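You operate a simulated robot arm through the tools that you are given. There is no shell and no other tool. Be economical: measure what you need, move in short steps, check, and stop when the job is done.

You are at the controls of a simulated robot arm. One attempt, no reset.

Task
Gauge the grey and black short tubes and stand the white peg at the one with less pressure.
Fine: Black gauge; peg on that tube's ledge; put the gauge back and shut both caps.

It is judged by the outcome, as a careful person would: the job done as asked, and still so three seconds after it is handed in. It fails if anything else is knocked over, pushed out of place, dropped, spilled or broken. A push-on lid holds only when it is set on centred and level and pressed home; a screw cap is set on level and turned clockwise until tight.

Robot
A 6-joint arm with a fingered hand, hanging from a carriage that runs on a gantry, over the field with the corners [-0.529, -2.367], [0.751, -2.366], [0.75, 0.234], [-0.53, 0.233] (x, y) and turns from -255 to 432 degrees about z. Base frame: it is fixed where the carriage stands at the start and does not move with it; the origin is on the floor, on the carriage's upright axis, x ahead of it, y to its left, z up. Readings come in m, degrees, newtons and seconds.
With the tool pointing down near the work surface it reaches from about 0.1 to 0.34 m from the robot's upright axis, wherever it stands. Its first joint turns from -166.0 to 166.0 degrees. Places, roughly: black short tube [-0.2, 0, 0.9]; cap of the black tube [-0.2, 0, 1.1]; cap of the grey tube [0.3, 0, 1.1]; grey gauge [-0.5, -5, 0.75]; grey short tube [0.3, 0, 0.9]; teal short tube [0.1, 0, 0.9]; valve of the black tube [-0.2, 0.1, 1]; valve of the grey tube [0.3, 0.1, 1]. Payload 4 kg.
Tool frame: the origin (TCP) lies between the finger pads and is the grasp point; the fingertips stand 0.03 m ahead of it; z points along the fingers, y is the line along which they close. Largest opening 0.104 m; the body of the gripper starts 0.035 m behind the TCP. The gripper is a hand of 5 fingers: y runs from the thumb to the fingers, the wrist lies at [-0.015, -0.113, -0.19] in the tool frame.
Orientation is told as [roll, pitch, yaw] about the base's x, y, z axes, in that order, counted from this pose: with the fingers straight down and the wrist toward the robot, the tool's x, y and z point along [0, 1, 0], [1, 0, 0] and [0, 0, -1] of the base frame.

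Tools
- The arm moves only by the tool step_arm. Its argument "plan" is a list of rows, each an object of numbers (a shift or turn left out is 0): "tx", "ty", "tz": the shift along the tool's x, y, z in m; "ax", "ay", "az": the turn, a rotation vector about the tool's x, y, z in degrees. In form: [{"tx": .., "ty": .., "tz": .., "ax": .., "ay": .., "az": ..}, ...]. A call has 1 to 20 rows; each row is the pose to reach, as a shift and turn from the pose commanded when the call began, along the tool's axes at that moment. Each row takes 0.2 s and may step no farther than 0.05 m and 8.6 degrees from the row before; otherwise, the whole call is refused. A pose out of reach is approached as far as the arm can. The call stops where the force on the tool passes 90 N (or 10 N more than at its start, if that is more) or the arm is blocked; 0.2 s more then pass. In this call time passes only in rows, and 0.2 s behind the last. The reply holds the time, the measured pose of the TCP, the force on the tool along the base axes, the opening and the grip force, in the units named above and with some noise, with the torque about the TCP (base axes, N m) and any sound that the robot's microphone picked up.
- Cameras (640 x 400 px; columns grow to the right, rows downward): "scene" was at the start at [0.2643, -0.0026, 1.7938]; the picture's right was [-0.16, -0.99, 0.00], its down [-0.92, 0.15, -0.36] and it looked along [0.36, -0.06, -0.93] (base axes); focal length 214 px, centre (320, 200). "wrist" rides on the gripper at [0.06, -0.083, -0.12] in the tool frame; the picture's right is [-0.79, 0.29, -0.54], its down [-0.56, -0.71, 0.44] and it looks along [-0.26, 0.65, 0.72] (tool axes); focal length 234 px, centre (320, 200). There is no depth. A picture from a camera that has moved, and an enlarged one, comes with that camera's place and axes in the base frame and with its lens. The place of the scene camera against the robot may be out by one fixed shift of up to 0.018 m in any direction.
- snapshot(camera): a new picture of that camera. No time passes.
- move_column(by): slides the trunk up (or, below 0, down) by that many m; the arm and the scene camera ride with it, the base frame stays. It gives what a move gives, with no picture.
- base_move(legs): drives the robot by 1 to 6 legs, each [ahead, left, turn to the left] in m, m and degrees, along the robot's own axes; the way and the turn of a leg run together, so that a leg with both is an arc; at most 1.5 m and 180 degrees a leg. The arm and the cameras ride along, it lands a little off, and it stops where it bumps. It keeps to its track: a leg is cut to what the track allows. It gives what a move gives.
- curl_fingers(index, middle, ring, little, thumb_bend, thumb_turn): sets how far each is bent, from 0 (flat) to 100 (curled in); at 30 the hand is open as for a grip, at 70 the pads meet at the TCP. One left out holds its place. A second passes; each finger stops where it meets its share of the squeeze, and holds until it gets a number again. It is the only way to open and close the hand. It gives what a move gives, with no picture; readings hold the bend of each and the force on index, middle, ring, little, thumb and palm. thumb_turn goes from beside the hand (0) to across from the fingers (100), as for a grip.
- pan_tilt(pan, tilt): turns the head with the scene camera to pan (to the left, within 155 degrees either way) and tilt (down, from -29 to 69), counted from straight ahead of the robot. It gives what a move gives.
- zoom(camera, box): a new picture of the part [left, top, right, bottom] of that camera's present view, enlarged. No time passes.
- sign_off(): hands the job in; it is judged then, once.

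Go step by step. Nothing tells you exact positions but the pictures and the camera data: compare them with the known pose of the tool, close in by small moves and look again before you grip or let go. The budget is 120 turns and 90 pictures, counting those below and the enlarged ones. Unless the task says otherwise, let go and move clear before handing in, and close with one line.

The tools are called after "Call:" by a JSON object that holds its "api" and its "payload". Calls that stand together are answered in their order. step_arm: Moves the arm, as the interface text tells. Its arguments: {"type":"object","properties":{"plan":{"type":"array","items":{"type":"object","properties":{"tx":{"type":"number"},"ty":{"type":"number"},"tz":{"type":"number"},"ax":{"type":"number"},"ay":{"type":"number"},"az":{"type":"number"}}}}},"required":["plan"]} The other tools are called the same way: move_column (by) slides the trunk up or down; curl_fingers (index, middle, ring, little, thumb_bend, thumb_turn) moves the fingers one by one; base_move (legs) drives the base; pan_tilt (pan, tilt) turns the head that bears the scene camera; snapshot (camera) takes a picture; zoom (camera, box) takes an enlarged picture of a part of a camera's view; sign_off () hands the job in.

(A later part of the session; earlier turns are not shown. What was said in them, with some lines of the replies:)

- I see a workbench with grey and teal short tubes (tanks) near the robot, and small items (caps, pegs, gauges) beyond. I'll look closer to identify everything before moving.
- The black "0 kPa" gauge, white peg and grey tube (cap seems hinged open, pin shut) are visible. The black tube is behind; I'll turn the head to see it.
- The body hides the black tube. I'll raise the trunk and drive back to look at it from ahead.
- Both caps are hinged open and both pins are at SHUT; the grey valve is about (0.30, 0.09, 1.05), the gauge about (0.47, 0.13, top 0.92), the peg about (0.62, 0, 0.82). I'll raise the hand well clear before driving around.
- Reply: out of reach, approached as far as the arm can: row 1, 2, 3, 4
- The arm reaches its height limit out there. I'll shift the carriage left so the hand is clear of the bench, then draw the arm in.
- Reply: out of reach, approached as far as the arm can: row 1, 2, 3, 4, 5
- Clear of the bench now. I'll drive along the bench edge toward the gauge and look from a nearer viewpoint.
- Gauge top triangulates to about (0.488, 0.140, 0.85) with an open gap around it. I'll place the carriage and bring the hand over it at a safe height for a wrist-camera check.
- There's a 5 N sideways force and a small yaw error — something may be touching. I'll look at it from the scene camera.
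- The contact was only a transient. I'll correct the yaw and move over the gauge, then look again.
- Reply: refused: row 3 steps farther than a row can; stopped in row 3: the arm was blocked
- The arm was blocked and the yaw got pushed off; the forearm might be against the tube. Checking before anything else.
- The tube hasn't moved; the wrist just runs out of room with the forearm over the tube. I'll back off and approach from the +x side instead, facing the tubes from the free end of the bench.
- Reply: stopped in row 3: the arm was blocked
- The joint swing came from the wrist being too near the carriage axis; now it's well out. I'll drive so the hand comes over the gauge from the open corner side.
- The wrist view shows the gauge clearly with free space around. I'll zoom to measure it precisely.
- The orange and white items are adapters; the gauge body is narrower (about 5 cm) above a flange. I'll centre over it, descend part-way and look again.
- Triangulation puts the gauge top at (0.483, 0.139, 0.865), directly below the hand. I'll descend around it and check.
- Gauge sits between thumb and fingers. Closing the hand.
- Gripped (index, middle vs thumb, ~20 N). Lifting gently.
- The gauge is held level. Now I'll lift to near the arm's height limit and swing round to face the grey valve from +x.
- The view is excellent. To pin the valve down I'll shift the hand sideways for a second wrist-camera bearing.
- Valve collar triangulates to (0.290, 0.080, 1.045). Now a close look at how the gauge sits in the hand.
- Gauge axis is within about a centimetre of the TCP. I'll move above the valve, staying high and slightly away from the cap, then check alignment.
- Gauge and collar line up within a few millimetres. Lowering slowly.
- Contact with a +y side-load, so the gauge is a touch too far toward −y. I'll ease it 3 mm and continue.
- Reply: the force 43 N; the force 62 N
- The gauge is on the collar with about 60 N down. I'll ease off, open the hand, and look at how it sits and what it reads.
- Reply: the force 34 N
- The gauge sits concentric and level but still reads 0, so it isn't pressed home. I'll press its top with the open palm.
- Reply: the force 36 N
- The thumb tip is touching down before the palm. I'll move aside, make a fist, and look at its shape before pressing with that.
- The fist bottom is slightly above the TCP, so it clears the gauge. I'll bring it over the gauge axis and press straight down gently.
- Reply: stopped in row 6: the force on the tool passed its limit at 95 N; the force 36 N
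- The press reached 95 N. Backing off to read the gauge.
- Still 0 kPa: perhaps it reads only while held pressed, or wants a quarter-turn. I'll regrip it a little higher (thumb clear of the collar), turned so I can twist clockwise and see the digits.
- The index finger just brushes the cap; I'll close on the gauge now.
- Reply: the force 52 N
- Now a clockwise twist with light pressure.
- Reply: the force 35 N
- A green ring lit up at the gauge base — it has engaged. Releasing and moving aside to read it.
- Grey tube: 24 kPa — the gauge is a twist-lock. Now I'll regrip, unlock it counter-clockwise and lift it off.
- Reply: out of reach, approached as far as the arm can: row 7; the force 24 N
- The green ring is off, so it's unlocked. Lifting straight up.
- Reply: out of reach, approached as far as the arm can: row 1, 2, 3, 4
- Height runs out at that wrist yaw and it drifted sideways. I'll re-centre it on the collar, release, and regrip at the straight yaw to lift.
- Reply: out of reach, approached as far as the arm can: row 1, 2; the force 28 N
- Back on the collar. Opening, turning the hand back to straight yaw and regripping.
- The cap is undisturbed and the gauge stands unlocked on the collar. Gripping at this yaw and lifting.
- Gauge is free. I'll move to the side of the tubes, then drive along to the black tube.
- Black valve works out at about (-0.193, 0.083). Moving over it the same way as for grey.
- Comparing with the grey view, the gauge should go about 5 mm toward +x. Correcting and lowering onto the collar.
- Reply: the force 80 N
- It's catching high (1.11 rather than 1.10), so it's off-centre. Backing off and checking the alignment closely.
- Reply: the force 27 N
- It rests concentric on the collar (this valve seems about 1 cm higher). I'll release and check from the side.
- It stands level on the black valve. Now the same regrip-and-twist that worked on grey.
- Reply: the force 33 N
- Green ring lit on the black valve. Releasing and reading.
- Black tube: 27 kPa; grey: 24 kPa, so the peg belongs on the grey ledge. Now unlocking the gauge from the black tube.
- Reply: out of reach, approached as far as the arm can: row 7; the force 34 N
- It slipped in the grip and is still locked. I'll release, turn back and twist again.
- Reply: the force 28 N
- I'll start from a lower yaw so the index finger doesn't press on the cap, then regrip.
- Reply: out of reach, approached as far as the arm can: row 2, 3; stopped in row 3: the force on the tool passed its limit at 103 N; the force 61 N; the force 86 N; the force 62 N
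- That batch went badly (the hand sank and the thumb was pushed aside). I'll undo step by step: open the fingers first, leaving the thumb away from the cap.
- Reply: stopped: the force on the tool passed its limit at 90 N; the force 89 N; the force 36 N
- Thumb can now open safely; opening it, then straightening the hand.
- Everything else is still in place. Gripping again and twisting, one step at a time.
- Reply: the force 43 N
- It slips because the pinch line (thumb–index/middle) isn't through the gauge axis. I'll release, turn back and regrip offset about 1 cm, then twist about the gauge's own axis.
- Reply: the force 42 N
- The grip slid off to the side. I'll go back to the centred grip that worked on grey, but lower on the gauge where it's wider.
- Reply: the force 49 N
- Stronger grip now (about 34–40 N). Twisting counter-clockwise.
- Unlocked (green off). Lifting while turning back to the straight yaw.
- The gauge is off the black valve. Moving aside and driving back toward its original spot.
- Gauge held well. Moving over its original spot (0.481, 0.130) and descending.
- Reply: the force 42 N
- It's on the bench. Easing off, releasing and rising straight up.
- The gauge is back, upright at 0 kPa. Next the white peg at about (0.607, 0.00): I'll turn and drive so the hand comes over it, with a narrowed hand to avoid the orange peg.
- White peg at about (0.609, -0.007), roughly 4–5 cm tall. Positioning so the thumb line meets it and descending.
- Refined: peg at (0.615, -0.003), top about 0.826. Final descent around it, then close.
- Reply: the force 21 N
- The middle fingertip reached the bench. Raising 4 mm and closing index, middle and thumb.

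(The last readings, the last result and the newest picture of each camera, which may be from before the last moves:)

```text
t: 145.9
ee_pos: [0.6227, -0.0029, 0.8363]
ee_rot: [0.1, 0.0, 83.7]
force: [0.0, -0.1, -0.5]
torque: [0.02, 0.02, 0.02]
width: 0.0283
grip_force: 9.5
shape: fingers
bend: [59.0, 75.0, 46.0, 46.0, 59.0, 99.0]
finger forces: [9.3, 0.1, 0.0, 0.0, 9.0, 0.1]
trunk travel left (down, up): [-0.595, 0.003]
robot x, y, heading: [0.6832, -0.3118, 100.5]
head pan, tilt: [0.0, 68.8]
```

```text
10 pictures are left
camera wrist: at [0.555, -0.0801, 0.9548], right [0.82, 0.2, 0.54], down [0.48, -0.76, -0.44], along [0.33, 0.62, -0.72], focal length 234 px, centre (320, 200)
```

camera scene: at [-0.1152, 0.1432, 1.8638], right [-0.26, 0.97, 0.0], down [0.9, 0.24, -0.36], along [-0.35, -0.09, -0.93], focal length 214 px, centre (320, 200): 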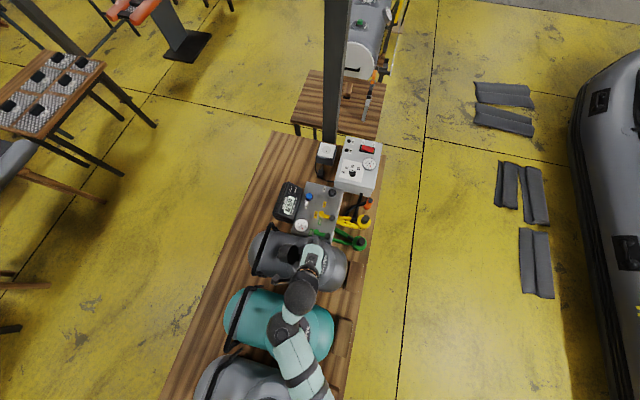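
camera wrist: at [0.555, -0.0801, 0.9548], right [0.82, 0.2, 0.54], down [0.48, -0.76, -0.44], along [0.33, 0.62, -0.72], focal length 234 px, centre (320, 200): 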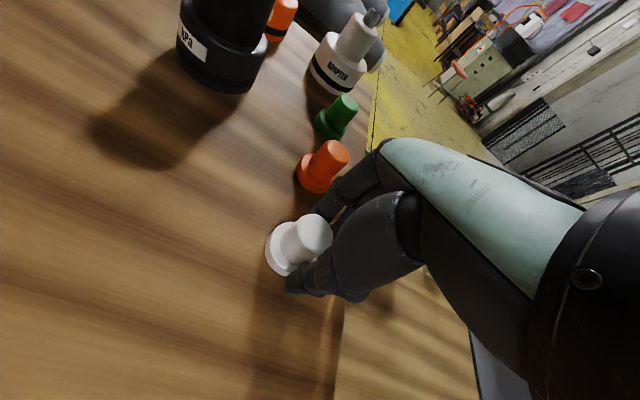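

Pinched the peg's knob with thumb and index. Lifting and carrying it round to the grey tube's ledge side.

Call:
{"api": "step_arm", "payload": {"plan": [{"tz": -0.02}, {"tz": -0.06}, {"tz": -0.1}, {"tz": -0.14}, {"tz": -0.18}, {"tz": -0.22}, {"tz": -0.26}, {"tz": -0.28}, {"tx": -0.04, "tz": -0.28}, {"tx": -0.08, "tz": -0.28}, {"tx": -0.12, "tz": -0.28}]}}

Call:
{"api": "base_move", "payload": {"legs": [[0.491, -0.151, 0], [0, 0, 95], [0.145, -0.039, 0]]}}

Call:
{"api": "snapshot", "payload": {"camera": "wrist"}}

```text
t: 148.3
ee_pos: [0.72, -0.0131, 1.1168]
ee_rot: [0.3, 0.0, 87.7]
force: [2.6, -1.9, -1.2]
torque: [0.13, 0.26, 0.07]
width: 0.0274
grip_force: 8.2
shape: fingers
bend: [60.0, 75.0, 46.0, 46.0, 60.0, 100.0]
finger forces: [8.3, 0.1, 0.0, 0.0, 8.5, 0.0]
trunk travel left (down, up): [-0.595, 0.003]
robot x, y, heading: [0.684, -0.3088, 100.2]
head pan, tilt: [0.0, 68.8]
```

```text
t: 156.4
ee_pos: [0.2892, 0.2158, 1.1155]
ee_rot: [0.1, 0.0, -178.8]
force: [0.2, 0.1, 0.6]
torque: [0.01, 0.0, -0.01]
width: 0.0271
grip_force: 7.9
shape: fingers
bend: [60.0, 75.0, 46.0, 46.0, 60.0, 100.0]
finger forces: [8.2, 0.0, 0.1, 0.0, 8.1, 0.0]
trunk travel left (down, up): [-0.595, 0.003]
robot x, y, heading: [0.59, 0.1923, -162.3]
head pan, tilt: [0.0, 68.8]
```

```text
9 pictures are left
camera wrist: at [0.3765, 0.1558, 1.2357], right [-0.31, 0.78, 0.54], down [0.69, 0.57, -0.44], along [-0.65, 0.24, -0.72], focal length 234 px, centre (320, 200)
```

wrist: 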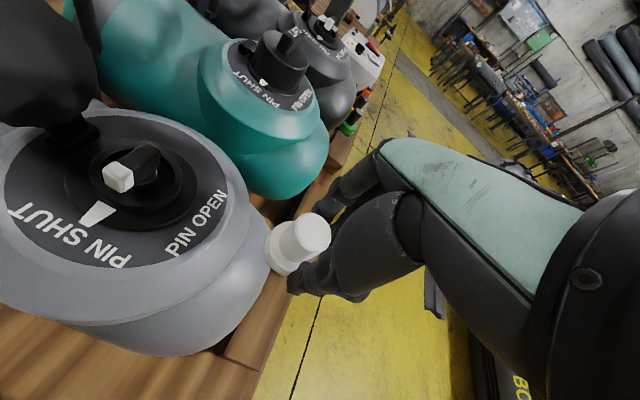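

Peg is upright in the pinch. The ledge centre is around (0.29, 0.272); I'll go over it and part-way down, then check.

Call:
{"api": "step_arm", "payload": {"plan": [{"tx": -0.035, "ty": -0.006}, {"tx": -0.069, "ty": -0.011}, {"tx": -0.069, "ty": -0.011, "tz": 0.045}, {"tx": -0.069, "ty": -0.011, "tz": 0.09}, {"tx": -0.069, "ty": -0.011, "tz": 0.135}, {"tx": -0.069, "ty": -0.011, "tz": 0.165}]}}

Call:
{"api": "snapshot", "payload": {"camera": "wrist"}}

```text
t: 157.8
ee_pos: [0.297, 0.2833, 0.9544]
ee_rot: [0.0, 0.0, -178.6]
force: [0.1, 0.7, -0.3]
torque: [0.02, 0.0, 0.02]
width: 0.0265
grip_force: 7.7
shape: fingers
bend: [60.0, 75.0, 46.0, 46.0, 60.0, 100.0]
finger forces: [8.1, 0.0, 0.0, 0.0, 7.8, 0.0]
trunk travel left (down, up): [-0.595, 0.003]
robot x, y, heading: [0.5922, 0.189, -162.3]
head pan, tilt: [0.0, 68.8]
```

```text
8 pictures are left
camera wrist: at [0.3843, 0.2234, 1.0734], right [-0.31, 0.78, 0.54], down [0.69, 0.57, -0.44], along [-0.65, 0.24, -0.72], focal length 234 px, centre (320, 200)
```

wrist: 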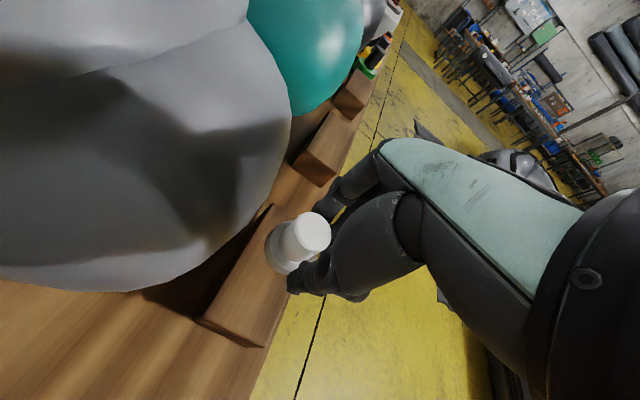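

Call:
{"api": "zoom", "payload": {"camera": "wrist", "box": [180, 180, 360, 360]}}

```text
2.22 times, centred on (270, 270) of wrist
camera zoom: at [0.3843, 0.2234, 1.0734], right [-0.31, 0.78, 0.54], down [0.69, 0.57, -0.44], along [-0.65, 0.24, -0.72], focal length 520 px, centre (431, 44)
```

zoom: 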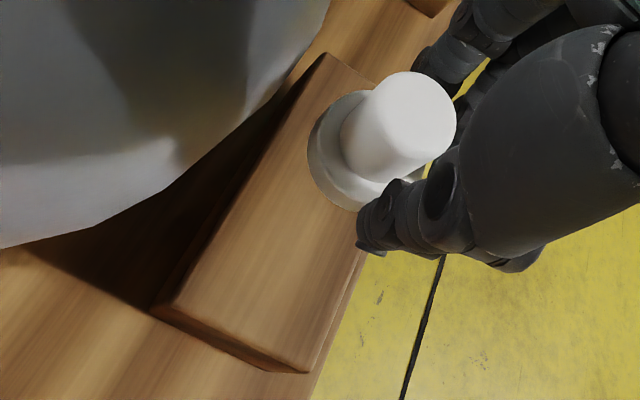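

Ledge top spans about y 0.25–0.31, x 0.22–0.35, at z ≈ 0.83. Shifting 7 mm outward and lowering.

Call:
{"api": "step_arm", "payload": {"plan": [{"tx": -0.007, "tz": 0.03}, {"tx": -0.007, "tz": 0.06}, {"tx": -0.007, "tz": 0.07}]}}

Call:
{"api": "step_arm", "payload": {"plan": [{"tz": 0.004}, {"tz": 0.007}]}}

```text
t: 158.6
ee_pos: [0.2996, 0.2897, 0.8841]
ee_rot: [-0.1, -0.3, -178.7]
force: [3.0, -1.9, 27.5]
torque: [-0.19, -0.95, 0.0]
width: 0.0262
grip_force: 19.7
shape: fingers
bend: [61.0, 75.0, 46.0, 46.0, 61.0, 99.0]
finger forces: [7.1, 0.0, 0.1, 0.0, 31.5, 0.0]
trunk travel left (down, up): [-0.595, 0.003]
robot x, y, heading: [0.5904, 0.1911, -162.3]
head pan, tilt: [0.0, 68.8]
```

```text
t: 159.2
ee_pos: [0.2902, 0.2937, 0.8831]
ee_rot: [-0.6, -1.5, -178.5]
force: [7.2, -6.6, 55.2]
torque: [-0.6, -2.4, -0.18]
width: 0.0276
grip_force: 30.0
shape: fingers
bend: [71.0, 75.0, 46.0, 46.0, 58.0, 95.0]
finger forces: [3.2, 0.0, 0.0, 0.1, 57.4, 0.0]
trunk travel left (down, up): [-0.595, 0.003]
robot x, y, heading: [0.591, 0.1907, -162.3]
head pan, tilt: [0.0, 68.8]
stopped in row 2: the force on the tool passed its limit at 95 N (the readings are from after the stop); the commanded pose is now the measured one
```

Contact came earlier than expected; backing off a few millimetres to look.

Call:
{"api": "step_arm", "payload": {"plan": [{"tz": -0.006, "ty": -0.004, "ax": 1.5, "ay": -0.6}]}}

Call:
{"api": "zoom", "payload": {"camera": "wrist", "box": [180, 180, 360, 360]}}

```text
t: 159.6
ee_pos: [0.3, 0.2935, 0.8834]
ee_rot: [-0.8, 0.9, -178.7]
force: [-0.7, 0.4, -0.5]
torque: [0.01, -0.02, 0.03]
width: 0.0249
grip_force: 8.3
shape: fingers
bend: [61.0, 75.0, 46.0, 46.0, 61.0, 99.0]
finger forces: [8.7, 0.1, 0.0, 0.0, 8.4, 0.1]
trunk travel left (down, up): [-0.595, 0.003]
robot x, y, heading: [0.5915, 0.1925, -162.1]
head pan, tilt: [0.0, 68.8]
```

```text
2.22 times, centred on (270, 270) of wrist
camera zoom: at [0.3846, 0.2326, 1.0025], right [-0.31, 0.77, 0.55], down [0.7, 0.58, -0.42], along [-0.64, 0.25, -0.72], focal length 520 px, centre (431, 44)
```

zoom: 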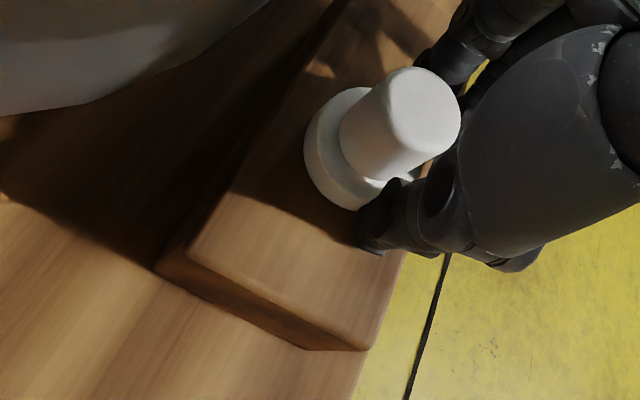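

The peg is centred on the ledge and just about touching. Levelling the hand and lowering a couple of millimetres.

Call:
{"api": "step_arm", "payload": {"plan": [{"tz": 0.002, "ax": -0.9, "ay": 0.8}]}}

```text
t: 160.0
ee_pos: [0.2982, 0.2946, 0.8845]
ee_rot: [-0.2, -0.3, -178.7]
force: [1.6, 0.4, 2.7]
torque: [-0.06, -0.12, 0.03]
width: 0.0252
grip_force: 8.3
shape: fingers
bend: [61.0, 75.0, 46.0, 46.0, 60.0, 99.0]
finger forces: [7.5, 0.1, 0.1, 0.1, 10.5, 0.1]
trunk travel left (down, up): [-0.595, 0.003]
robot x, y, heading: [0.5895, 0.1935, -162.0]
head pan, tilt: [0.0, 68.8]
```

Light contact. Releasing and rising straight up.

Call:
{"api": "curl_fingers", "payload": {"index": 44, "middle": 44, "thumb_bend": 44}}

Call:
{"api": "step_arm", "payload": {"plan": [{"tz": -0.02}, {"tz": -0.05}, {"tz": -0.09}, {"tz": -0.13}, {"tz": -0.17}, {"tz": -0.21}, {"tz": -0.245}]}}

Call:
{"api": "snapshot", "payload": {"camera": "wrist"}}

```text
t: 161.0
ee_pos: [0.2981, 0.2942, 0.8844]
ee_rot: [-0.2, -0.4, -178.8]
force: [2.5, 0.4, 4.9]
torque: [0.07, 0.17, -0.01]
width: 0.0669
grip_force: 2.5
shape: fingers
bend: [44.0, 46.0, 46.0, 46.0, 44.0, 96.0]
finger forces: [0.1, 5.5, 0.0, 0.0, 0.1, 0.0]
trunk travel left (down, up): [-0.595, 0.003]
robot x, y, heading: [0.592, 0.1911, -162.3]
head pan, tilt: [0.0, 68.8]
```

```text
t: 162.6
ee_pos: [0.2998, 0.2907, 1.131]
ee_rot: [-0.2, -0.3, -178.8]
force: [0.0, -0.2, 1.0]
torque: [0.03, -0.02, -0.03]
width: 0.0674
grip_force: 0.1
shape: fingers
bend: [44.0, 44.0, 46.0, 46.0, 44.0, 96.0]
finger forces: [0.0, 0.0, 0.0, 0.0, 0.0, 0.1]
trunk travel left (down, up): [-0.595, 0.003]
robot x, y, heading: [0.5912, 0.1938, -161.8]
head pan, tilt: [0.0, 68.8]
```

```text
5 pictures are left
camera wrist: at [0.3864, 0.2318, 1.2484], right [-0.3, 0.78, 0.55], down [0.69, 0.58, -0.44], along [-0.66, 0.25, -0.71], focal length 234 px, centre (320, 200)
```

wrist: 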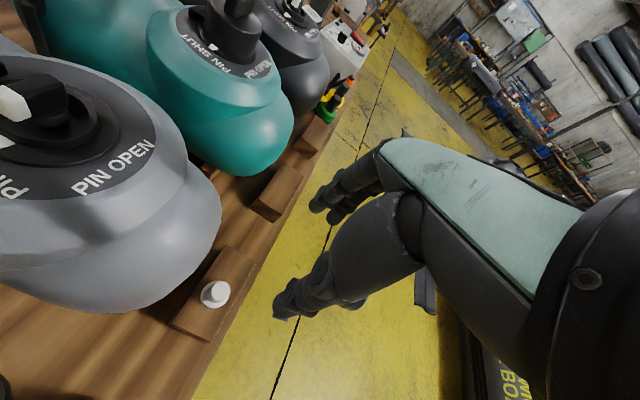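

The white peg stands on the grey ledge. Next the caps: I'll make a fist and bring it round behind the grey cap (on the −y side) to swing it over the valve.

Call:
{"api": "curl_fingers", "payload": {"index": 100, "middle": 100, "ring": 100, "little": 100}}

Call:
{"api": "curl_fingers", "payload": {"thumb_bend": 100}}

Call:
{"api": "base_move", "payload": {"legs": [[-0.143, 0.046, 0]]}}

Call:
{"api": "step_arm", "payload": {"plan": [{"tx": 0.045}, {"tx": 0.09}, {"tx": 0.135}, {"tx": 0.18}, {"tx": 0.225}, {"tx": 0.27}, {"tx": 0.315}, {"tx": 0.36}, {"tx": 0.385}]}}

```text
t: 163.6
ee_pos: [0.2985, 0.2912, 1.1291]
ee_rot: [-0.2, -0.3, -178.5]
force: [-0.3, 0.0, 0.3]
torque: [-0.01, 0.0, -0.01]
width: 0.0582
grip_force: 0.0
shape: fingers
bend: [100.0, 100.0, 100.0, 100.0, 44.0, 96.0]
finger forces: [0.0, 0.0, 0.0, 0.0, 0.0, 0.0]
trunk travel left (down, up): [-0.595, 0.003]
robot x, y, heading: [0.5908, 0.1946, -162.3]
head pan, tilt: [0.0, 68.8]
```

```text
t: 164.6
ee_pos: [0.2991, 0.2921, 1.1294]
ee_rot: [-0.2, -0.3, -178.6]
force: [-0.2, 0.2, 0.0]
torque: [-0.01, 0.0, -0.01]
width: 0.0327
grip_force: 0.0
shape: fingers
bend: [100.0, 100.0, 100.0, 100.0, 92.0, 99.0]
finger forces: [0.0, 0.1, 0.0, 0.0, 0.0, 0.1]
trunk travel left (down, up): [-0.595, 0.003]
robot x, y, heading: [0.591, 0.1933, -162.2]
head pan, tilt: [0.0, 68.8]
```

```text
t: 166.0
ee_pos: [0.4496, 0.2917, 1.1288]
ee_rot: [-0.2, -0.5, -178.7]
force: [0.5, -0.9, -0.1]
torque: [-0.03, 0.01, -0.02]
width: 0.0328
grip_force: 0.1
shape: fingers
bend: [100.0, 100.0, 100.0, 100.0, 92.0, 99.0]
finger forces: [0.1, 0.0, 0.1, 0.0, 0.0, 0.0]
trunk travel left (down, up): [-0.595, 0.003]
robot x, y, heading: [0.7373, 0.1932, -162.3]
head pan, tilt: [0.0, 68.8]
```

```text
t: 168.0
ee_pos: [0.4406, -0.0911, 1.0975]
ee_rot: [-0.1, -0.4, -178.7]
force: [-0.4, 0.3, 0.3]
torque: [-0.03, 0.01, 0.0]
width: 0.0328
grip_force: 0.1
shape: fingers
bend: [100.0, 100.0, 100.0, 100.0, 92.0, 99.0]
finger forces: [0.0, 0.0, 0.0, 0.0, 0.0, 0.0]
out of reach, approached as far as the arm can: row 6, 7, 8, 9
trunk travel left (down, up): [-0.595, 0.003]
robot x, y, heading: [0.7427, 0.1876, -162.2]
head pan, tilt: [0.0, 68.8]
```

Call:
{"api": "base_move", "payload": {"legs": [[0.143, -0.046, 0]]}}

Call:
{"api": "snapshot", "payload": {"camera": "wrist"}}

```text
t: 169.4
ee_pos: [0.2899, -0.0881, 1.0976]
ee_rot: [0.0, -0.4, -178.8]
force: [-0.7, 0.6, -0.1]
torque: [-0.01, 0.01, -0.02]
width: 0.0328
grip_force: 0.1
shape: fingers
bend: [100.0, 100.0, 100.0, 100.0, 92.0, 99.0]
finger forces: [0.0, 0.0, 0.0, 0.0, 0.0, 0.1]
trunk travel left (down, up): [-0.595, 0.003]
robot x, y, heading: [0.5941, 0.1898, -162.7]
head pan, tilt: [0.0, 68.8]
```

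```text
4 pictures are left
camera wrist: at [0.3776, -0.1478, 1.2164], right [-0.3, 0.78, 0.55], down [0.69, 0.57, -0.44], along [-0.66, 0.25, -0.71], focal length 234 px, centre (320, 200)
```

wrist: 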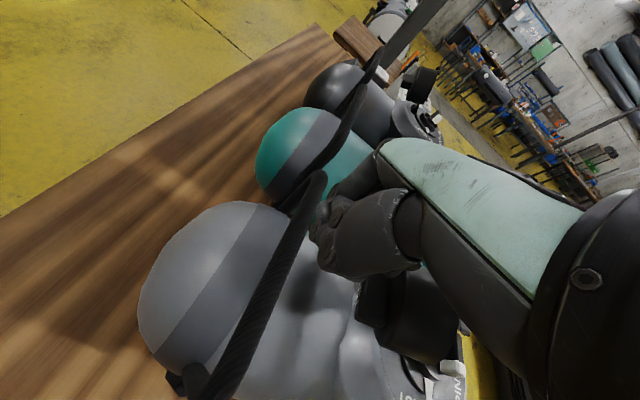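

The fist sits cleanly between strap and cap. Sweeping slowly toward +y to swing the cap over.

Call:
{"api": "step_arm", "payload": {"plan": [{"tx": -0.015}, {"tx": -0.03}, {"tx": -0.045}, {"tx": -0.06}, {"tx": -0.075}, {"tx": -0.09}, {"tx": -0.105}, {"tx": -0.12}, {"tx": -0.135}, {"tx": -0.15}]}}

```text
t: 171.2
ee_pos: [0.2745, 0.0163, 1.113]
ee_rot: [1.7, -2.8, -178.9]
force: [-7.8, -5.9, 31.7]
torque: [0.31, -0.08, 0.02]
width: 0.0322
grip_force: 16.0
shape: fingers
bend: [100.0, 100.0, 100.0, 100.0, 93.0, 97.0]
finger forces: [0.0, 29.8, 0.0, 0.0, 2.6, 0.1]
trunk travel left (down, up): [-0.595, 0.003]
robot x, y, heading: [0.5926, 0.1928, -162.5]
head pan, tilt: [0.0, 68.8]
stopped in row 9: the force on the tool passed its limit at 93 N (the readings are from after the stop); the commanded pose is now the measured one
```

The fist has ridden up onto the cap. I'll lift a little, level out, go on over, and look.

Call:
{"api": "step_arm", "payload": {"plan": [{"tz": -0.012, "ax": 1.4, "ay": -0.9}, {"tz": -0.02, "ty": -0.012, "ax": 2.8, "ay": -1.7}, {"tx": -0.02, "tz": -0.02, "ty": -0.012, "ax": 2.8, "ay": -1.7}]}}

Call:
{"api": "snapshot", "payload": {"camera": "scene"}}

```text
t: 172.0
ee_pos: [0.2914, 0.0422, 1.1261]
ee_rot: [-0.5, 0.9, -178.8]
force: [-0.2, -0.7, -0.8]
torque: [0.03, -0.01, -0.01]
width: 0.0321
grip_force: 0.0
shape: fingers
bend: [100.0, 100.0, 100.0, 100.0, 93.0, 99.0]
finger forces: [0.0, 0.0, 0.0, 0.1, 0.0, 0.1]
out of reach, approached as far as the arm can: row 2
trunk travel left (down, up): [-0.595, 0.003]
robot x, y, heading: [0.5946, 0.1888, -162.5]
head pan, tilt: [0.0, 68.8]
```

```text
3 pictures are left
camera scene: at [0.357, 0.1216, 1.8636], right [-0.3, 0.95, 0.0], down [0.89, 0.28, -0.36], along [-0.35, -0.11, -0.93], focal length 214 px, centre (320, 200)
```

scene: 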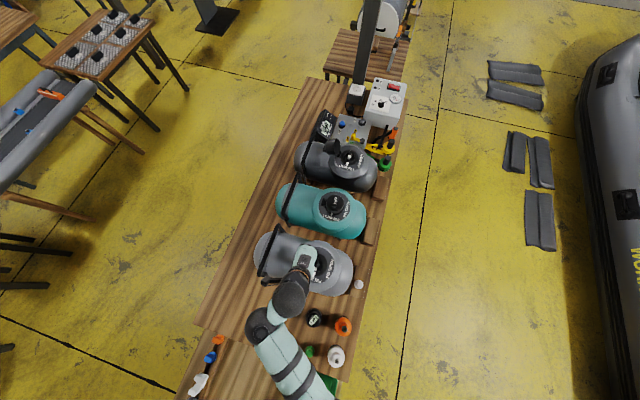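

The cap appears to have flopped over the valve. I'll centre the fist above it and press down until it's home.

Call:
{"api": "step_arm", "payload": {"plan": [{"tx": -0.02, "ax": -0.9, "ay": 0.5}, {"tx": -0.038, "ax": -0.9, "ay": 0.5}, {"tx": -0.038, "tz": 0.006, "ax": -0.9, "ay": 0.5}, {"tx": -0.038, "tz": 0.012, "ax": -0.9, "ay": 0.5}, {"tx": -0.038, "tz": 0.018, "ax": -0.9, "ay": 0.5}, {"tx": -0.038, "tz": 0.024, "ax": -0.9, "ay": 0.5}, {"tx": -0.038, "tz": 0.03, "ax": -0.9, "ay": 0.5}, {"tx": -0.038, "tz": 0.036, "ax": -0.9, "ay": 0.5}]}}

```text
t: 173.8
ee_pos: [0.2887, 0.0941, 1.0976]
ee_rot: [-0.1, -1.0, 179.0]
force: [10.9, 37.3, 38.0]
torque: [-0.28, 0.83, -0.71]
width: 0.0304
grip_force: 39.3
shape: fingers
bend: [100.0, 100.0, 100.0, 100.0, 97.0, 100.0]
finger forces: [10.8, 0.0, 0.1, 0.0, 66.8, 0.0]
trunk travel left (down, up): [-0.595, 0.003]
robot x, y, heading: [0.5954, 0.1914, -162.7]
head pan, tilt: [0.0, 68.8]
stopped in row 8: the force on the tool passed its limit at 96 N (the readings are from after the stop); the commanded pose is now the measured one
```

Call:
{"api": "step_arm", "payload": {"plan": [{"tz": -0.015, "ax": 1.0}, {"tz": -0.033, "ax": 1.0}, {"tx": -0.04, "tz": -0.033, "ax": 1.0}, {"tx": -0.08, "tz": -0.033, "ax": 1.0}, {"tx": -0.115, "tz": -0.033, "ax": 1.0}]}}

Call:
{"api": "zoom", "payload": {"camera": "wrist", "box": [0, 60, 320, 260]}}

```text
t: 175.0
ee_pos: [0.2863, 0.1915, 1.1319]
ee_rot: [1.0, 0.2, 179.4]
force: [1.8, -1.3, -0.6]
torque: [0.07, 0.15, 0.04]
width: 0.0324
grip_force: 0.0
shape: fingers
bend: [100.0, 100.0, 100.0, 100.0, 93.0, 100.0]
finger forces: [0.1, 0.0, 0.0, 0.0, 0.1, 0.1]
trunk travel left (down, up): [-0.595, 0.003]
robot x, y, heading: [0.5914, 0.1909, -162.5]
head pan, tilt: [0.0, 68.8]
```

```text
2.00 times, centred on (160, 160) of wrist
camera zoom: at [0.3704, 0.1323, 1.2522], right [-0.28, 0.8, 0.53], down [0.71, 0.54, -0.44], along [-0.64, 0.25, -0.72], focal length 468 px, centre (640, 280)
```

zoom: 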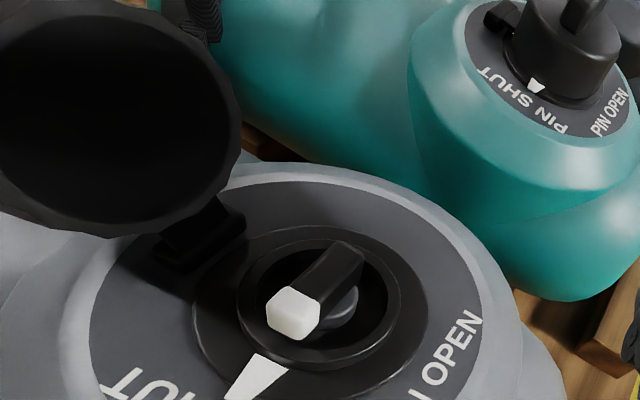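

The cap is still open — my fist rode over it and it swung back, but pin is still SHUT and nothing else changed. I'll go round behind it again and this time follow it over without lifting off.

Call:
{"api": "base_move", "payload": {"legs": [[-0.143, 0.046, 0]]}}

Call:
{"api": "step_arm", "payload": {"plan": [{"tx": 0.045, "ay": -1.0}, {"tx": 0.09, "ay": -1.0}, {"tx": 0.135, "ay": -1.0}, {"tx": 0.18, "ay": -1.0}, {"tx": 0.215, "ay": -1.0, "tz": 0.01}, {"tx": 0.25, "ay": -1.0, "tz": 0.025}, {"tx": 0.283, "ay": -1.0, "tz": 0.035}]}}

Call:
{"api": "base_move", "payload": {"legs": [[0.143, -0.046, 0]]}}

```text
t: 176.3
ee_pos: [0.4361, 0.198, 1.1308]
ee_rot: [0.1, 0.4, 179.7]
force: [-0.1, -0.8, 0.6]
torque: [-0.01, -0.01, -0.03]
width: 0.0324
grip_force: 0.0
shape: fingers
bend: [100.0, 100.0, 100.0, 100.0, 93.0, 100.0]
finger forces: [0.0, 0.1, 0.0, 0.0, 0.1, 0.1]
trunk travel left (down, up): [-0.595, 0.003]
robot x, y, heading: [0.7389, 0.1905, -162.6]
head pan, tilt: [0.0, 68.8]
```

```text
t: 177.9
ee_pos: [0.4358, -0.0853, 1.0914]
ee_rot: [-0.9, 0.3, 179.8]
force: [0.9, 0.4, -0.1]
torque: [-0.04, 0.0, -0.01]
width: 0.0324
grip_force: 0.1
shape: fingers
bend: [100.0, 100.0, 100.0, 100.0, 93.0, 100.0]
finger forces: [0.1, 0.0, 0.1, 0.0, 0.0, 0.0]
out of reach, approached as far as the arm can: row 4, 5, 6, 7
trunk travel left (down, up): [-0.595, 0.003]
robot x, y, heading: [0.738, 0.1926, -163.0]
head pan, tilt: [0.0, 68.8]
```

```text
t: 179.3
ee_pos: [0.2829, -0.0821, 1.0909]
ee_rot: [-0.7, 0.3, 179.8]
force: [0.2, -0.4, 0.1]
torque: [-0.02, -0.01, 0.01]
width: 0.0325
grip_force: 0.0
shape: fingers
bend: [100.0, 100.0, 100.0, 100.0, 93.0, 100.0]
finger forces: [0.0, 0.1, 0.0, 0.0, 0.1, 0.0]
trunk travel left (down, up): [-0.595, 0.003]
robot x, y, heading: [0.5911, 0.1921, -163.0]
head pan, tilt: [0.0, 68.8]
```

Call:
{"api": "step_arm", "payload": {"plan": [{"tx": -0.02, "ty": -0.005}, {"tx": -0.04, "ty": -0.005}, {"tx": -0.06, "ty": -0.005, "tz": -0.003}, {"tx": -0.08, "ty": -0.005, "tz": -0.01}, {"tx": -0.095, "ty": -0.005, "tz": -0.018}, {"tx": -0.11, "ty": -0.005, "tz": -0.022}, {"tx": -0.125, "ty": -0.005, "tz": -0.024}, {"tx": -0.14, "ty": -0.005, "tz": -0.024}, {"tx": -0.155, "ty": -0.005, "tz": -0.024}, {"tx": -0.17, "ty": -0.005, "tz": -0.022}, {"tx": -0.175, "ty": -0.005, "tz": -0.016}, {"tx": -0.175, "ty": -0.005, "tz": -0.01}]}}

```text
t: 181.9
ee_pos: [0.2872, 0.0905, 1.1056]
ee_rot: [-0.5, -0.2, 179.7]
force: [7.8, 5.8, 41.4]
torque: [-0.39, 0.84, -0.1]
width: 0.0301
grip_force: 30.9
shape: fingers
bend: [100.0, 100.0, 100.0, 100.0, 97.0, 100.0]
finger forces: [0.0, 0.0, 0.1, 0.1, 61.3, 0.1]
trunk travel left (down, up): [-0.595, 0.003]
robot x, y, heading: [0.5927, 0.193, -162.7]
head pan, tilt: [0.0, 68.8]
```

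I suspect the cap slipped back again. Better plan: grip the cap by its rim sides (along x) and carry it over along its hinge arc. First lift and open the hand, then slide over the cap from the valve side.

Call:
{"api": "step_arm", "payload": {"plan": [{"tz": -0.012}, {"tz": -0.028}]}}

Call:
{"api": "curl_fingers", "payload": {"index": 28, "middle": 28, "ring": 28, "little": 28, "thumb_bend": 28, "thumb_turn": 97}}

Call:
{"api": "step_arm", "payload": {"plan": [{"tx": 0.025}, {"tx": 0.05}, {"tx": 0.07}]}}

```text
t: 182.5
ee_pos: [0.2907, 0.0943, 1.13]
ee_rot: [-0.8, 0.5, 179.7]
force: [-0.5, -0.8, -0.7]
torque: [0.0, 0.02, -0.03]
width: 0.0324
grip_force: 0.1
shape: fingers
bend: [100.0, 100.0, 100.0, 100.0, 93.0, 100.0]
finger forces: [0.1, 0.1, 0.0, 0.1, 0.1, 0.1]
trunk travel left (down, up): [-0.595, 0.003]
robot x, y, heading: [0.5892, 0.1905, -162.9]
head pan, tilt: [0.0, 68.8]
```

```text
t: 183.5
ee_pos: [0.29, 0.0941, 1.1302]
ee_rot: [-0.8, 0.5, 179.7]
force: [0.0, 0.5, -0.9]
torque: [-0.01, -0.01, 0.03]
width: 0.1076
grip_force: 0.1
shape: fingers
bend: [28.0, 28.0, 28.0, 28.0, 28.0, 94.0]
finger forces: [0.1, 0.0, 0.0, 0.1, 0.0, 0.0]
trunk travel left (down, up): [-0.595, 0.003]
robot x, y, heading: [0.5842, 0.1896, -162.8]
head pan, tilt: [0.0, 68.8]
```

```text
t: 184.3
ee_pos: [0.2828, 0.0246, 1.1193]
ee_rot: [-0.7, 0.3, 179.9]
force: [-0.4, -0.6, 0.8]
torque: [-0.01, -0.01, 0.03]
width: 0.1077
grip_force: 0.1
shape: fingers
bend: [28.0, 28.0, 28.0, 28.0, 28.0, 94.0]
finger forces: [0.1, 0.0, 0.0, 0.1, 0.0, 0.0]
out of reach, approached as far as the arm can: row 2, 3
trunk travel left (down, up): [-0.595, 0.003]
robot x, y, heading: [0.5845, 0.1915, -162.7]
head pan, tilt: [0.0, 68.8]
```

Call:
{"api": "step_arm", "payload": {"plan": [{"tx": 0.015, "ty": -0.004, "tz": 0.005}, {"tx": 0.028, "ty": -0.006, "tz": 0.009}]}}

Call:
{"api": "curl_fingers", "payload": {"index": 70, "middle": 70, "ring": 70, "little": 70, "thumb_bend": 70}}

```text
t: 184.9
ee_pos: [0.2882, -0.0009, 1.1062]
ee_rot: [-0.6, 0.2, 179.9]
force: [-0.1, 0.0, 0.2]
torque: [-0.04, -0.02, 0.02]
width: 0.1077
grip_force: 0.0
shape: fingers
bend: [28.0, 28.0, 28.0, 28.0, 28.0, 94.0]
finger forces: [0.0, 0.0, 0.1, 0.1, 0.0, 0.1]
trunk travel left (down, up): [-0.595, 0.003]
robot x, y, heading: [0.5887, 0.1922, -162.8]
head pan, tilt: [0.0, 68.8]
```

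```text
t: 185.9
ee_pos: [0.288, -0.001, 1.1066]
ee_rot: [-0.6, 0.3, 179.9]
force: [0.1, 0.1, 0.0]
torque: [-0.01, 0.0, 0.01]
width: 0.0016
grip_force: 0.0
shape: fingers
bend: [70.0, 70.0, 70.0, 70.0, 70.0, 100.0]
finger forces: [0.1, 0.0, 0.0, 0.0, 0.0, 0.1]
trunk travel left (down, up): [-0.595, 0.003]
robot x, y, heading: [0.5891, 0.1891, -162.5]
head pan, tilt: [0.0, 68.8]
```

The hand closed on nothing, so the cap has in fact swung over onto the valve. I'll make a fist again and press it home centrally.

Call:
{"api": "curl_fingers", "payload": {"index": 100, "middle": 100, "ring": 100, "little": 100, "thumb_bend": 30}}

Call:
{"api": "curl_fingers", "payload": {"thumb_bend": 100}}

Call:
{"api": "step_arm", "payload": {"plan": [{"tz": -0.013, "ay": 0.6}, {"tx": -0.03, "tz": -0.026, "ay": 0.6}, {"tx": -0.06, "tz": -0.028, "ay": 0.6}, {"tx": -0.08, "ty": -0.002, "tz": -0.028, "ay": 0.6}]}}

Call:
{"api": "zoom", "payload": {"camera": "wrist", "box": [140, 150, 460, 350]}}

```text
t: 186.9
ee_pos: [0.2875, -0.0019, 1.107]
ee_rot: [-0.6, 0.2, 180.0]
force: [-0.1, -0.1, -0.5]
torque: [-0.01, -0.02, -0.02]
width: 0.0655
grip_force: 0.0
shape: fingers
bend: [100.0, 100.0, 100.0, 100.0, 30.0, 94.0]
finger forces: [0.0, 0.1, 0.0, 0.1, 0.0, 0.1]
trunk travel left (down, up): [-0.595, 0.003]
robot x, y, heading: [0.5891, 0.1929, -163.0]
head pan, tilt: [0.0, 68.8]
```

```text
t: 187.9
ee_pos: [0.2873, -0.0003, 1.1073]
ee_rot: [-0.7, 0.2, 179.9]
force: [-0.8, 0.2, 0.3]
torque: [0.03, 0.02, -0.03]
width: 0.033
grip_force: 0.1
shape: fingers
bend: [100.0, 100.0, 100.0, 100.0, 92.0, 99.0]
finger forces: [0.0, 0.0, 0.0, 0.0, 0.1, 0.0]
trunk travel left (down, up): [-0.595, 0.003]
robot x, y, heading: [0.5854, 0.1925, -162.8]
head pan, tilt: [0.0, 68.8]
```

```text
t: 188.9
ee_pos: [0.2907, 0.0797, 1.1397]
ee_rot: [-0.2, 0.3, 179.8]
force: [-0.4, -0.1, 0.1]
torque: [0.01, 0.0, -0.04]
width: 0.0327
grip_force: 0.0
shape: fingers
bend: [100.0, 100.0, 100.0, 100.0, 92.0, 99.0]
finger forces: [0.0, 0.0, 0.1, 0.1, 0.0, 0.0]
out of reach, approached as far as the arm can: row 1, 2, 3
trunk travel left (down, up): [-0.595, 0.003]
robot x, y, heading: [0.5879, 0.1924, -162.8]
head pan, tilt: [0.0, 68.8]
```

```text
2.00 times, centred on (300, 250) of wrist
camera zoom: at [0.3754, 0.0178, 1.2582], right [-0.29, 0.79, 0.54], down [0.71, 0.56, -0.43], along [-0.64, 0.26, -0.72], focal length 468 px, centre (360, 100)
```

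zoom: 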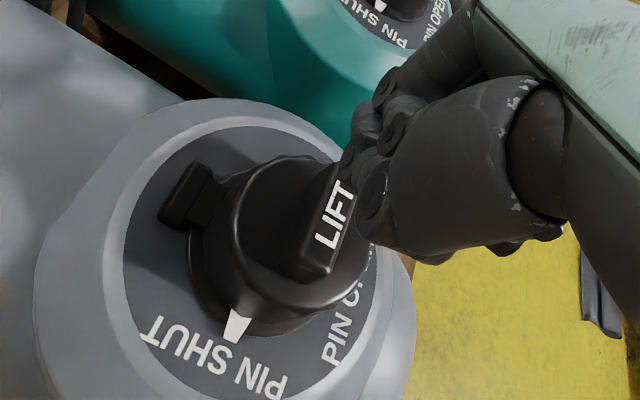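

The grey cap is over the valve and looks seated. Pressing it home to be sure.

Call:
{"api": "step_arm", "payload": {"plan": [{"tz": 0.015}, {"tz": 0.024}, {"tz": 0.03}, {"tz": 0.035}, {"tz": 0.04}, {"tz": 0.045}, {"tz": 0.05}]}}

```text
t: 190.5
ee_pos: [0.2863, 0.0758, 1.0946]
ee_rot: [0.3, -0.7, 179.7]
force: [-0.6, 2.2, 57.8]
torque: [0.53, 1.02, -0.1]
width: 0.0324
grip_force: 28.2
shape: fingers
bend: [100.0, 100.0, 100.0, 100.0, 93.0, 98.0]
finger forces: [0.1, 56.7, 0.1, 0.0, 0.0, 0.1]
trunk travel left (down, up): [-0.595, 0.003]
robot x, y, heading: [0.5865, 0.1945, -163.0]
head pan, tilt: [0.0, 68.8]
```

Call:
{"api": "step_arm", "payload": {"plan": [{"tz": 0.003}, {"tz": 0.006}]}}

```text
t: 191.2
ee_pos: [0.2802, 0.0756, 1.0947]
ee_rot: [1.0, -2.1, 179.4]
force: [5.7, 6.7, 40.4]
torque: [0.36, 0.65, -0.19]
width: 0.0324
grip_force: 19.8
shape: fingers
bend: [100.0, 100.0, 100.0, 100.0, 93.0, 99.0]
finger forces: [0.1, 40.6, 0.0, 0.0, 0.1, 0.0]
trunk travel left (down, up): [-0.595, 0.003]
robot x, y, heading: [0.5914, 0.1915, -162.5]
head pan, tilt: [0.0, 68.8]
stopped in row 2: the force on the tool passed its limit at 90 N (the readings are from after the stop); the commanded pose is now the measured one
```

Grey cap pressed home (90 N). Lifting off and moving to behind the black cap the same way.

Call:
{"api": "step_arm", "payload": {"plan": [{"tz": -0.02, "ax": 1.0, "ay": -0.5}, {"tz": -0.038, "ty": -0.006, "ax": 2.1, "ay": -1.0}, {"tx": 0.04, "tz": -0.036, "ty": -0.006, "ax": 2.1, "ay": -1.0}, {"tx": 0.08, "tz": -0.025, "ty": -0.006, "ax": 2.1, "ay": -1.0}, {"tx": 0.12, "tz": -0.01, "ty": -0.006, "ax": 2.1, "ay": -1.0}, {"tx": 0.158, "tz": 0.003, "ty": -0.005, "ax": 2.1, "ay": -1.0}]}}

Call:
{"api": "base_move", "payload": {"legs": [[0.461, -0.1435, 0]]}}

```text
t: 192.6
ee_pos: [0.2874, -0.0798, 1.0885]
ee_rot: [-0.3, 0.8, 179.6]
force: [-0.1, 0.4, -0.2]
torque: [-0.04, -0.01, 0.02]
width: 0.0325
grip_force: 0.0
shape: fingers
bend: [100.0, 100.0, 100.0, 100.0, 93.0, 99.0]
finger forces: [0.0, 0.0, 0.0, 0.1, 0.1, 0.1]
out of reach, approached as far as the arm can: row 3, 4, 5
trunk travel left (down, up): [-0.595, 0.003]
robot x, y, heading: [0.5888, 0.1895, -162.8]
head pan, tilt: [0.0, 68.8]
```

```text
t: 195.5
ee_pos: [-0.1898, -0.0803, 1.0895]
ee_rot: [-0.3, 0.7, 179.6]
force: [-0.1, 0.3, -0.4]
torque: [-0.03, -0.01, -0.03]
width: 0.0325
grip_force: 0.1
shape: fingers
bend: [100.0, 100.0, 100.0, 100.0, 93.0, 99.0]
finger forces: [0.1, 0.1, 0.0, 0.0, 0.0, 0.0]
trunk travel left (down, up): [-0.595, 0.003]
robot x, y, heading: [0.1079, 0.1941, -163.0]
head pan, tilt: [0.0, 68.8]
```

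In position behind the black cap. Same follow-over sweep.

Call:
{"api": "step_arm", "payload": {"plan": [{"tx": -0.02, "ty": 0.004}, {"tx": -0.04, "ty": 0.004}, {"tx": -0.06, "ty": 0.004, "tz": -0.004}, {"tx": -0.08, "ty": 0.004, "tz": -0.012}, {"tx": -0.095, "ty": 0.004, "tz": -0.02}, {"tx": -0.11, "ty": 0.004, "tz": -0.024}, {"tx": -0.125, "ty": 0.004, "tz": -0.026}, {"tx": -0.14, "ty": 0.004, "tz": -0.026}, {"tx": -0.155, "ty": 0.004, "tz": -0.026}, {"tx": -0.17, "ty": 0.004, "tz": -0.024}, {"tx": -0.175, "ty": 0.004, "tz": -0.018}, {"tx": -0.175, "ty": 0.004, "tz": -0.012}]}}

```text
t: 198.1
ee_pos: [-0.1955, 0.0931, 1.1051]
ee_rot: [-0.1, 0.3, 179.6]
force: [7.1, 4.3, 35.3]
torque: [-0.32, 0.65, -0.01]
width: 0.0298
grip_force: 24.3
shape: fingers
bend: [100.0, 100.0, 100.0, 100.0, 96.0, 99.0]
finger forces: [0.0, 0.0, 0.0, 0.1, 48.1, 0.1]
trunk travel left (down, up): [-0.595, 0.003]
robot x, y, heading: [0.1098, 0.1892, -163.1]
head pan, tilt: [0.0, 68.8]
```

Same contact signature as on grey when it closed. Lifting, centring and pressing down.

Call:
{"api": "step_arm", "payload": {"plan": [{"tz": -0.02, "tx": 0.004}, {"tz": -0.033, "tx": 0.012, "ay": 0.2}, {"tz": -0.02, "tx": 0.012}, {"tz": -0.01, "tx": 0.012}, {"tz": -0.004, "tx": 0.012}, {"tz": 0.001, "tx": 0.012}, {"tz": 0.006, "tx": 0.012}, {"tz": 0.011, "tx": 0.012}]}}

```text
t: 199.9
ee_pos: [-0.1978, 0.0782, 1.0955]
ee_rot: [0.1, 0.3, 179.7]
force: [1.2, -12.4, 38.4]
torque: [0.38, 0.56, 0.09]
width: 0.0324
grip_force: 15.9
shape: fingers
bend: [100.0, 100.0, 100.0, 100.0, 94.0, 97.0]
finger forces: [0.0, 31.7, 0.0, 0.1, 0.1, 0.1]
trunk travel left (down, up): [-0.595, 0.003]
robot x, y, heading: [0.1117, 0.191, -162.9]
head pan, tilt: [0.0, 68.8]
```

Call:
{"api": "step_arm", "payload": {"plan": [{"tz": 0.003}, {"tz": 0.006}, {"tz": 0.009}]}}

```text
t: 200.7
ee_pos: [-0.2023, 0.0783, 1.0935]
ee_rot: [0.5, -0.9, 179.4]
force: [-4.2, 0.8, 84.0]
torque: [0.81, 0.82, -0.05]
width: 0.0322
grip_force: 37.7
shape: fingers
bend: [100.0, 100.0, 100.0, 100.0, 93.0, 96.0]
finger forces: [0.0, 75.7, 0.1, 0.1, 0.0, 0.0]
trunk travel left (down, up): [-0.595, 0.003]
robot x, y, heading: [0.1109, 0.1901, -162.8]
head pan, tilt: [0.0, 68.8]
```

Pressed at 84 N. Lifting off, moving aside and taking the last picture to confirm everything.

Call:
{"api": "step_arm", "payload": {"plan": [{"tz": -0.02}, {"tz": -0.038, "ax": 0.9}, {"tz": -0.038, "tx": -0.045, "ax": 0.9}, {"tz": -0.038, "tx": -0.09, "ax": 0.9}, {"tz": -0.038, "tx": -0.135, "ax": 0.9}, {"tz": -0.038, "tx": -0.18, "ax": 0.9}, {"tz": -0.038, "tx": -0.225, "ax": 0.9}, {"tz": -0.038, "tx": -0.26, "ax": 0.9}]}}

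Call:
{"api": "base_move", "payload": {"legs": [[-0.44, 0.137, 0]]}}

Call:
{"api": "zoom", "payload": {"camera": "scene", "box": [230, 130, 430, 330]}}

```text
t: 202.5
ee_pos: [-0.1936, 0.3428, 1.1161]
ee_rot: [-0.4, 1.6, 179.5]
force: [0.2, 0.3, 0.1]
torque: [-0.01, 0.03, -0.01]
width: 0.0322
grip_force: 0.0
shape: fingers
bend: [100.0, 100.0, 100.0, 100.0, 92.0, 98.0]
finger forces: [0.0, 0.1, 0.0, 0.0, 0.2, 0.1]
out of reach, approached as far as the arm can: row 8
trunk travel left (down, up): [-0.595, 0.003]
robot x, y, heading: [0.1053, 0.1943, -162.7]
head pan, tilt: [0.0, 68.8]
```

```text
t: 205.2
ee_pos: [0.2698, 0.3426, 1.1163]
ee_rot: [-0.5, 1.5, 179.5]
force: [0.2, -0.5, 0.1]
torque: [0.01, -0.04, -0.01]
width: 0.0326
grip_force: 0.0
shape: fingers
bend: [100.0, 100.0, 100.0, 100.0, 92.0, 98.0]
finger forces: [0.1, 0.1, 0.0, 0.0, 0.1, 0.0]
trunk travel left (down, up): [-0.595, 0.003]
robot x, y, heading: [0.5741, 0.1898, -162.9]
head pan, tilt: [0.0, 68.8]
```

```text
2.00 times, centred on (330, 230) of scene
camera zoom: at [0.3373, 0.1227, 1.8638], right [-0.29, 0.96, 0.0], down [0.89, 0.27, -0.36], along [-0.35, -0.11, -0.93], focal length 429 px, centre (300, 140)
```

zoom: 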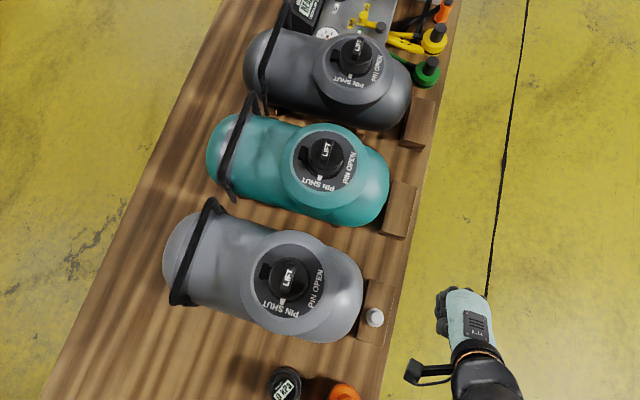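

Both caps are closed with LIFT uppermost, like the untouched teal one. The white peg stands on the grey ledge, the gauge is back on the bench and the hand is clear, so I'm handing in.

Call:
{"api": "sign_off", "payload": {}}

```text
The job is handed in.
```

The grey tube reads 24 kPa and the black tube 27 kPa, so the white peg stands on the grey tube's ledge; the gauge is back in its place and both caps are shut.
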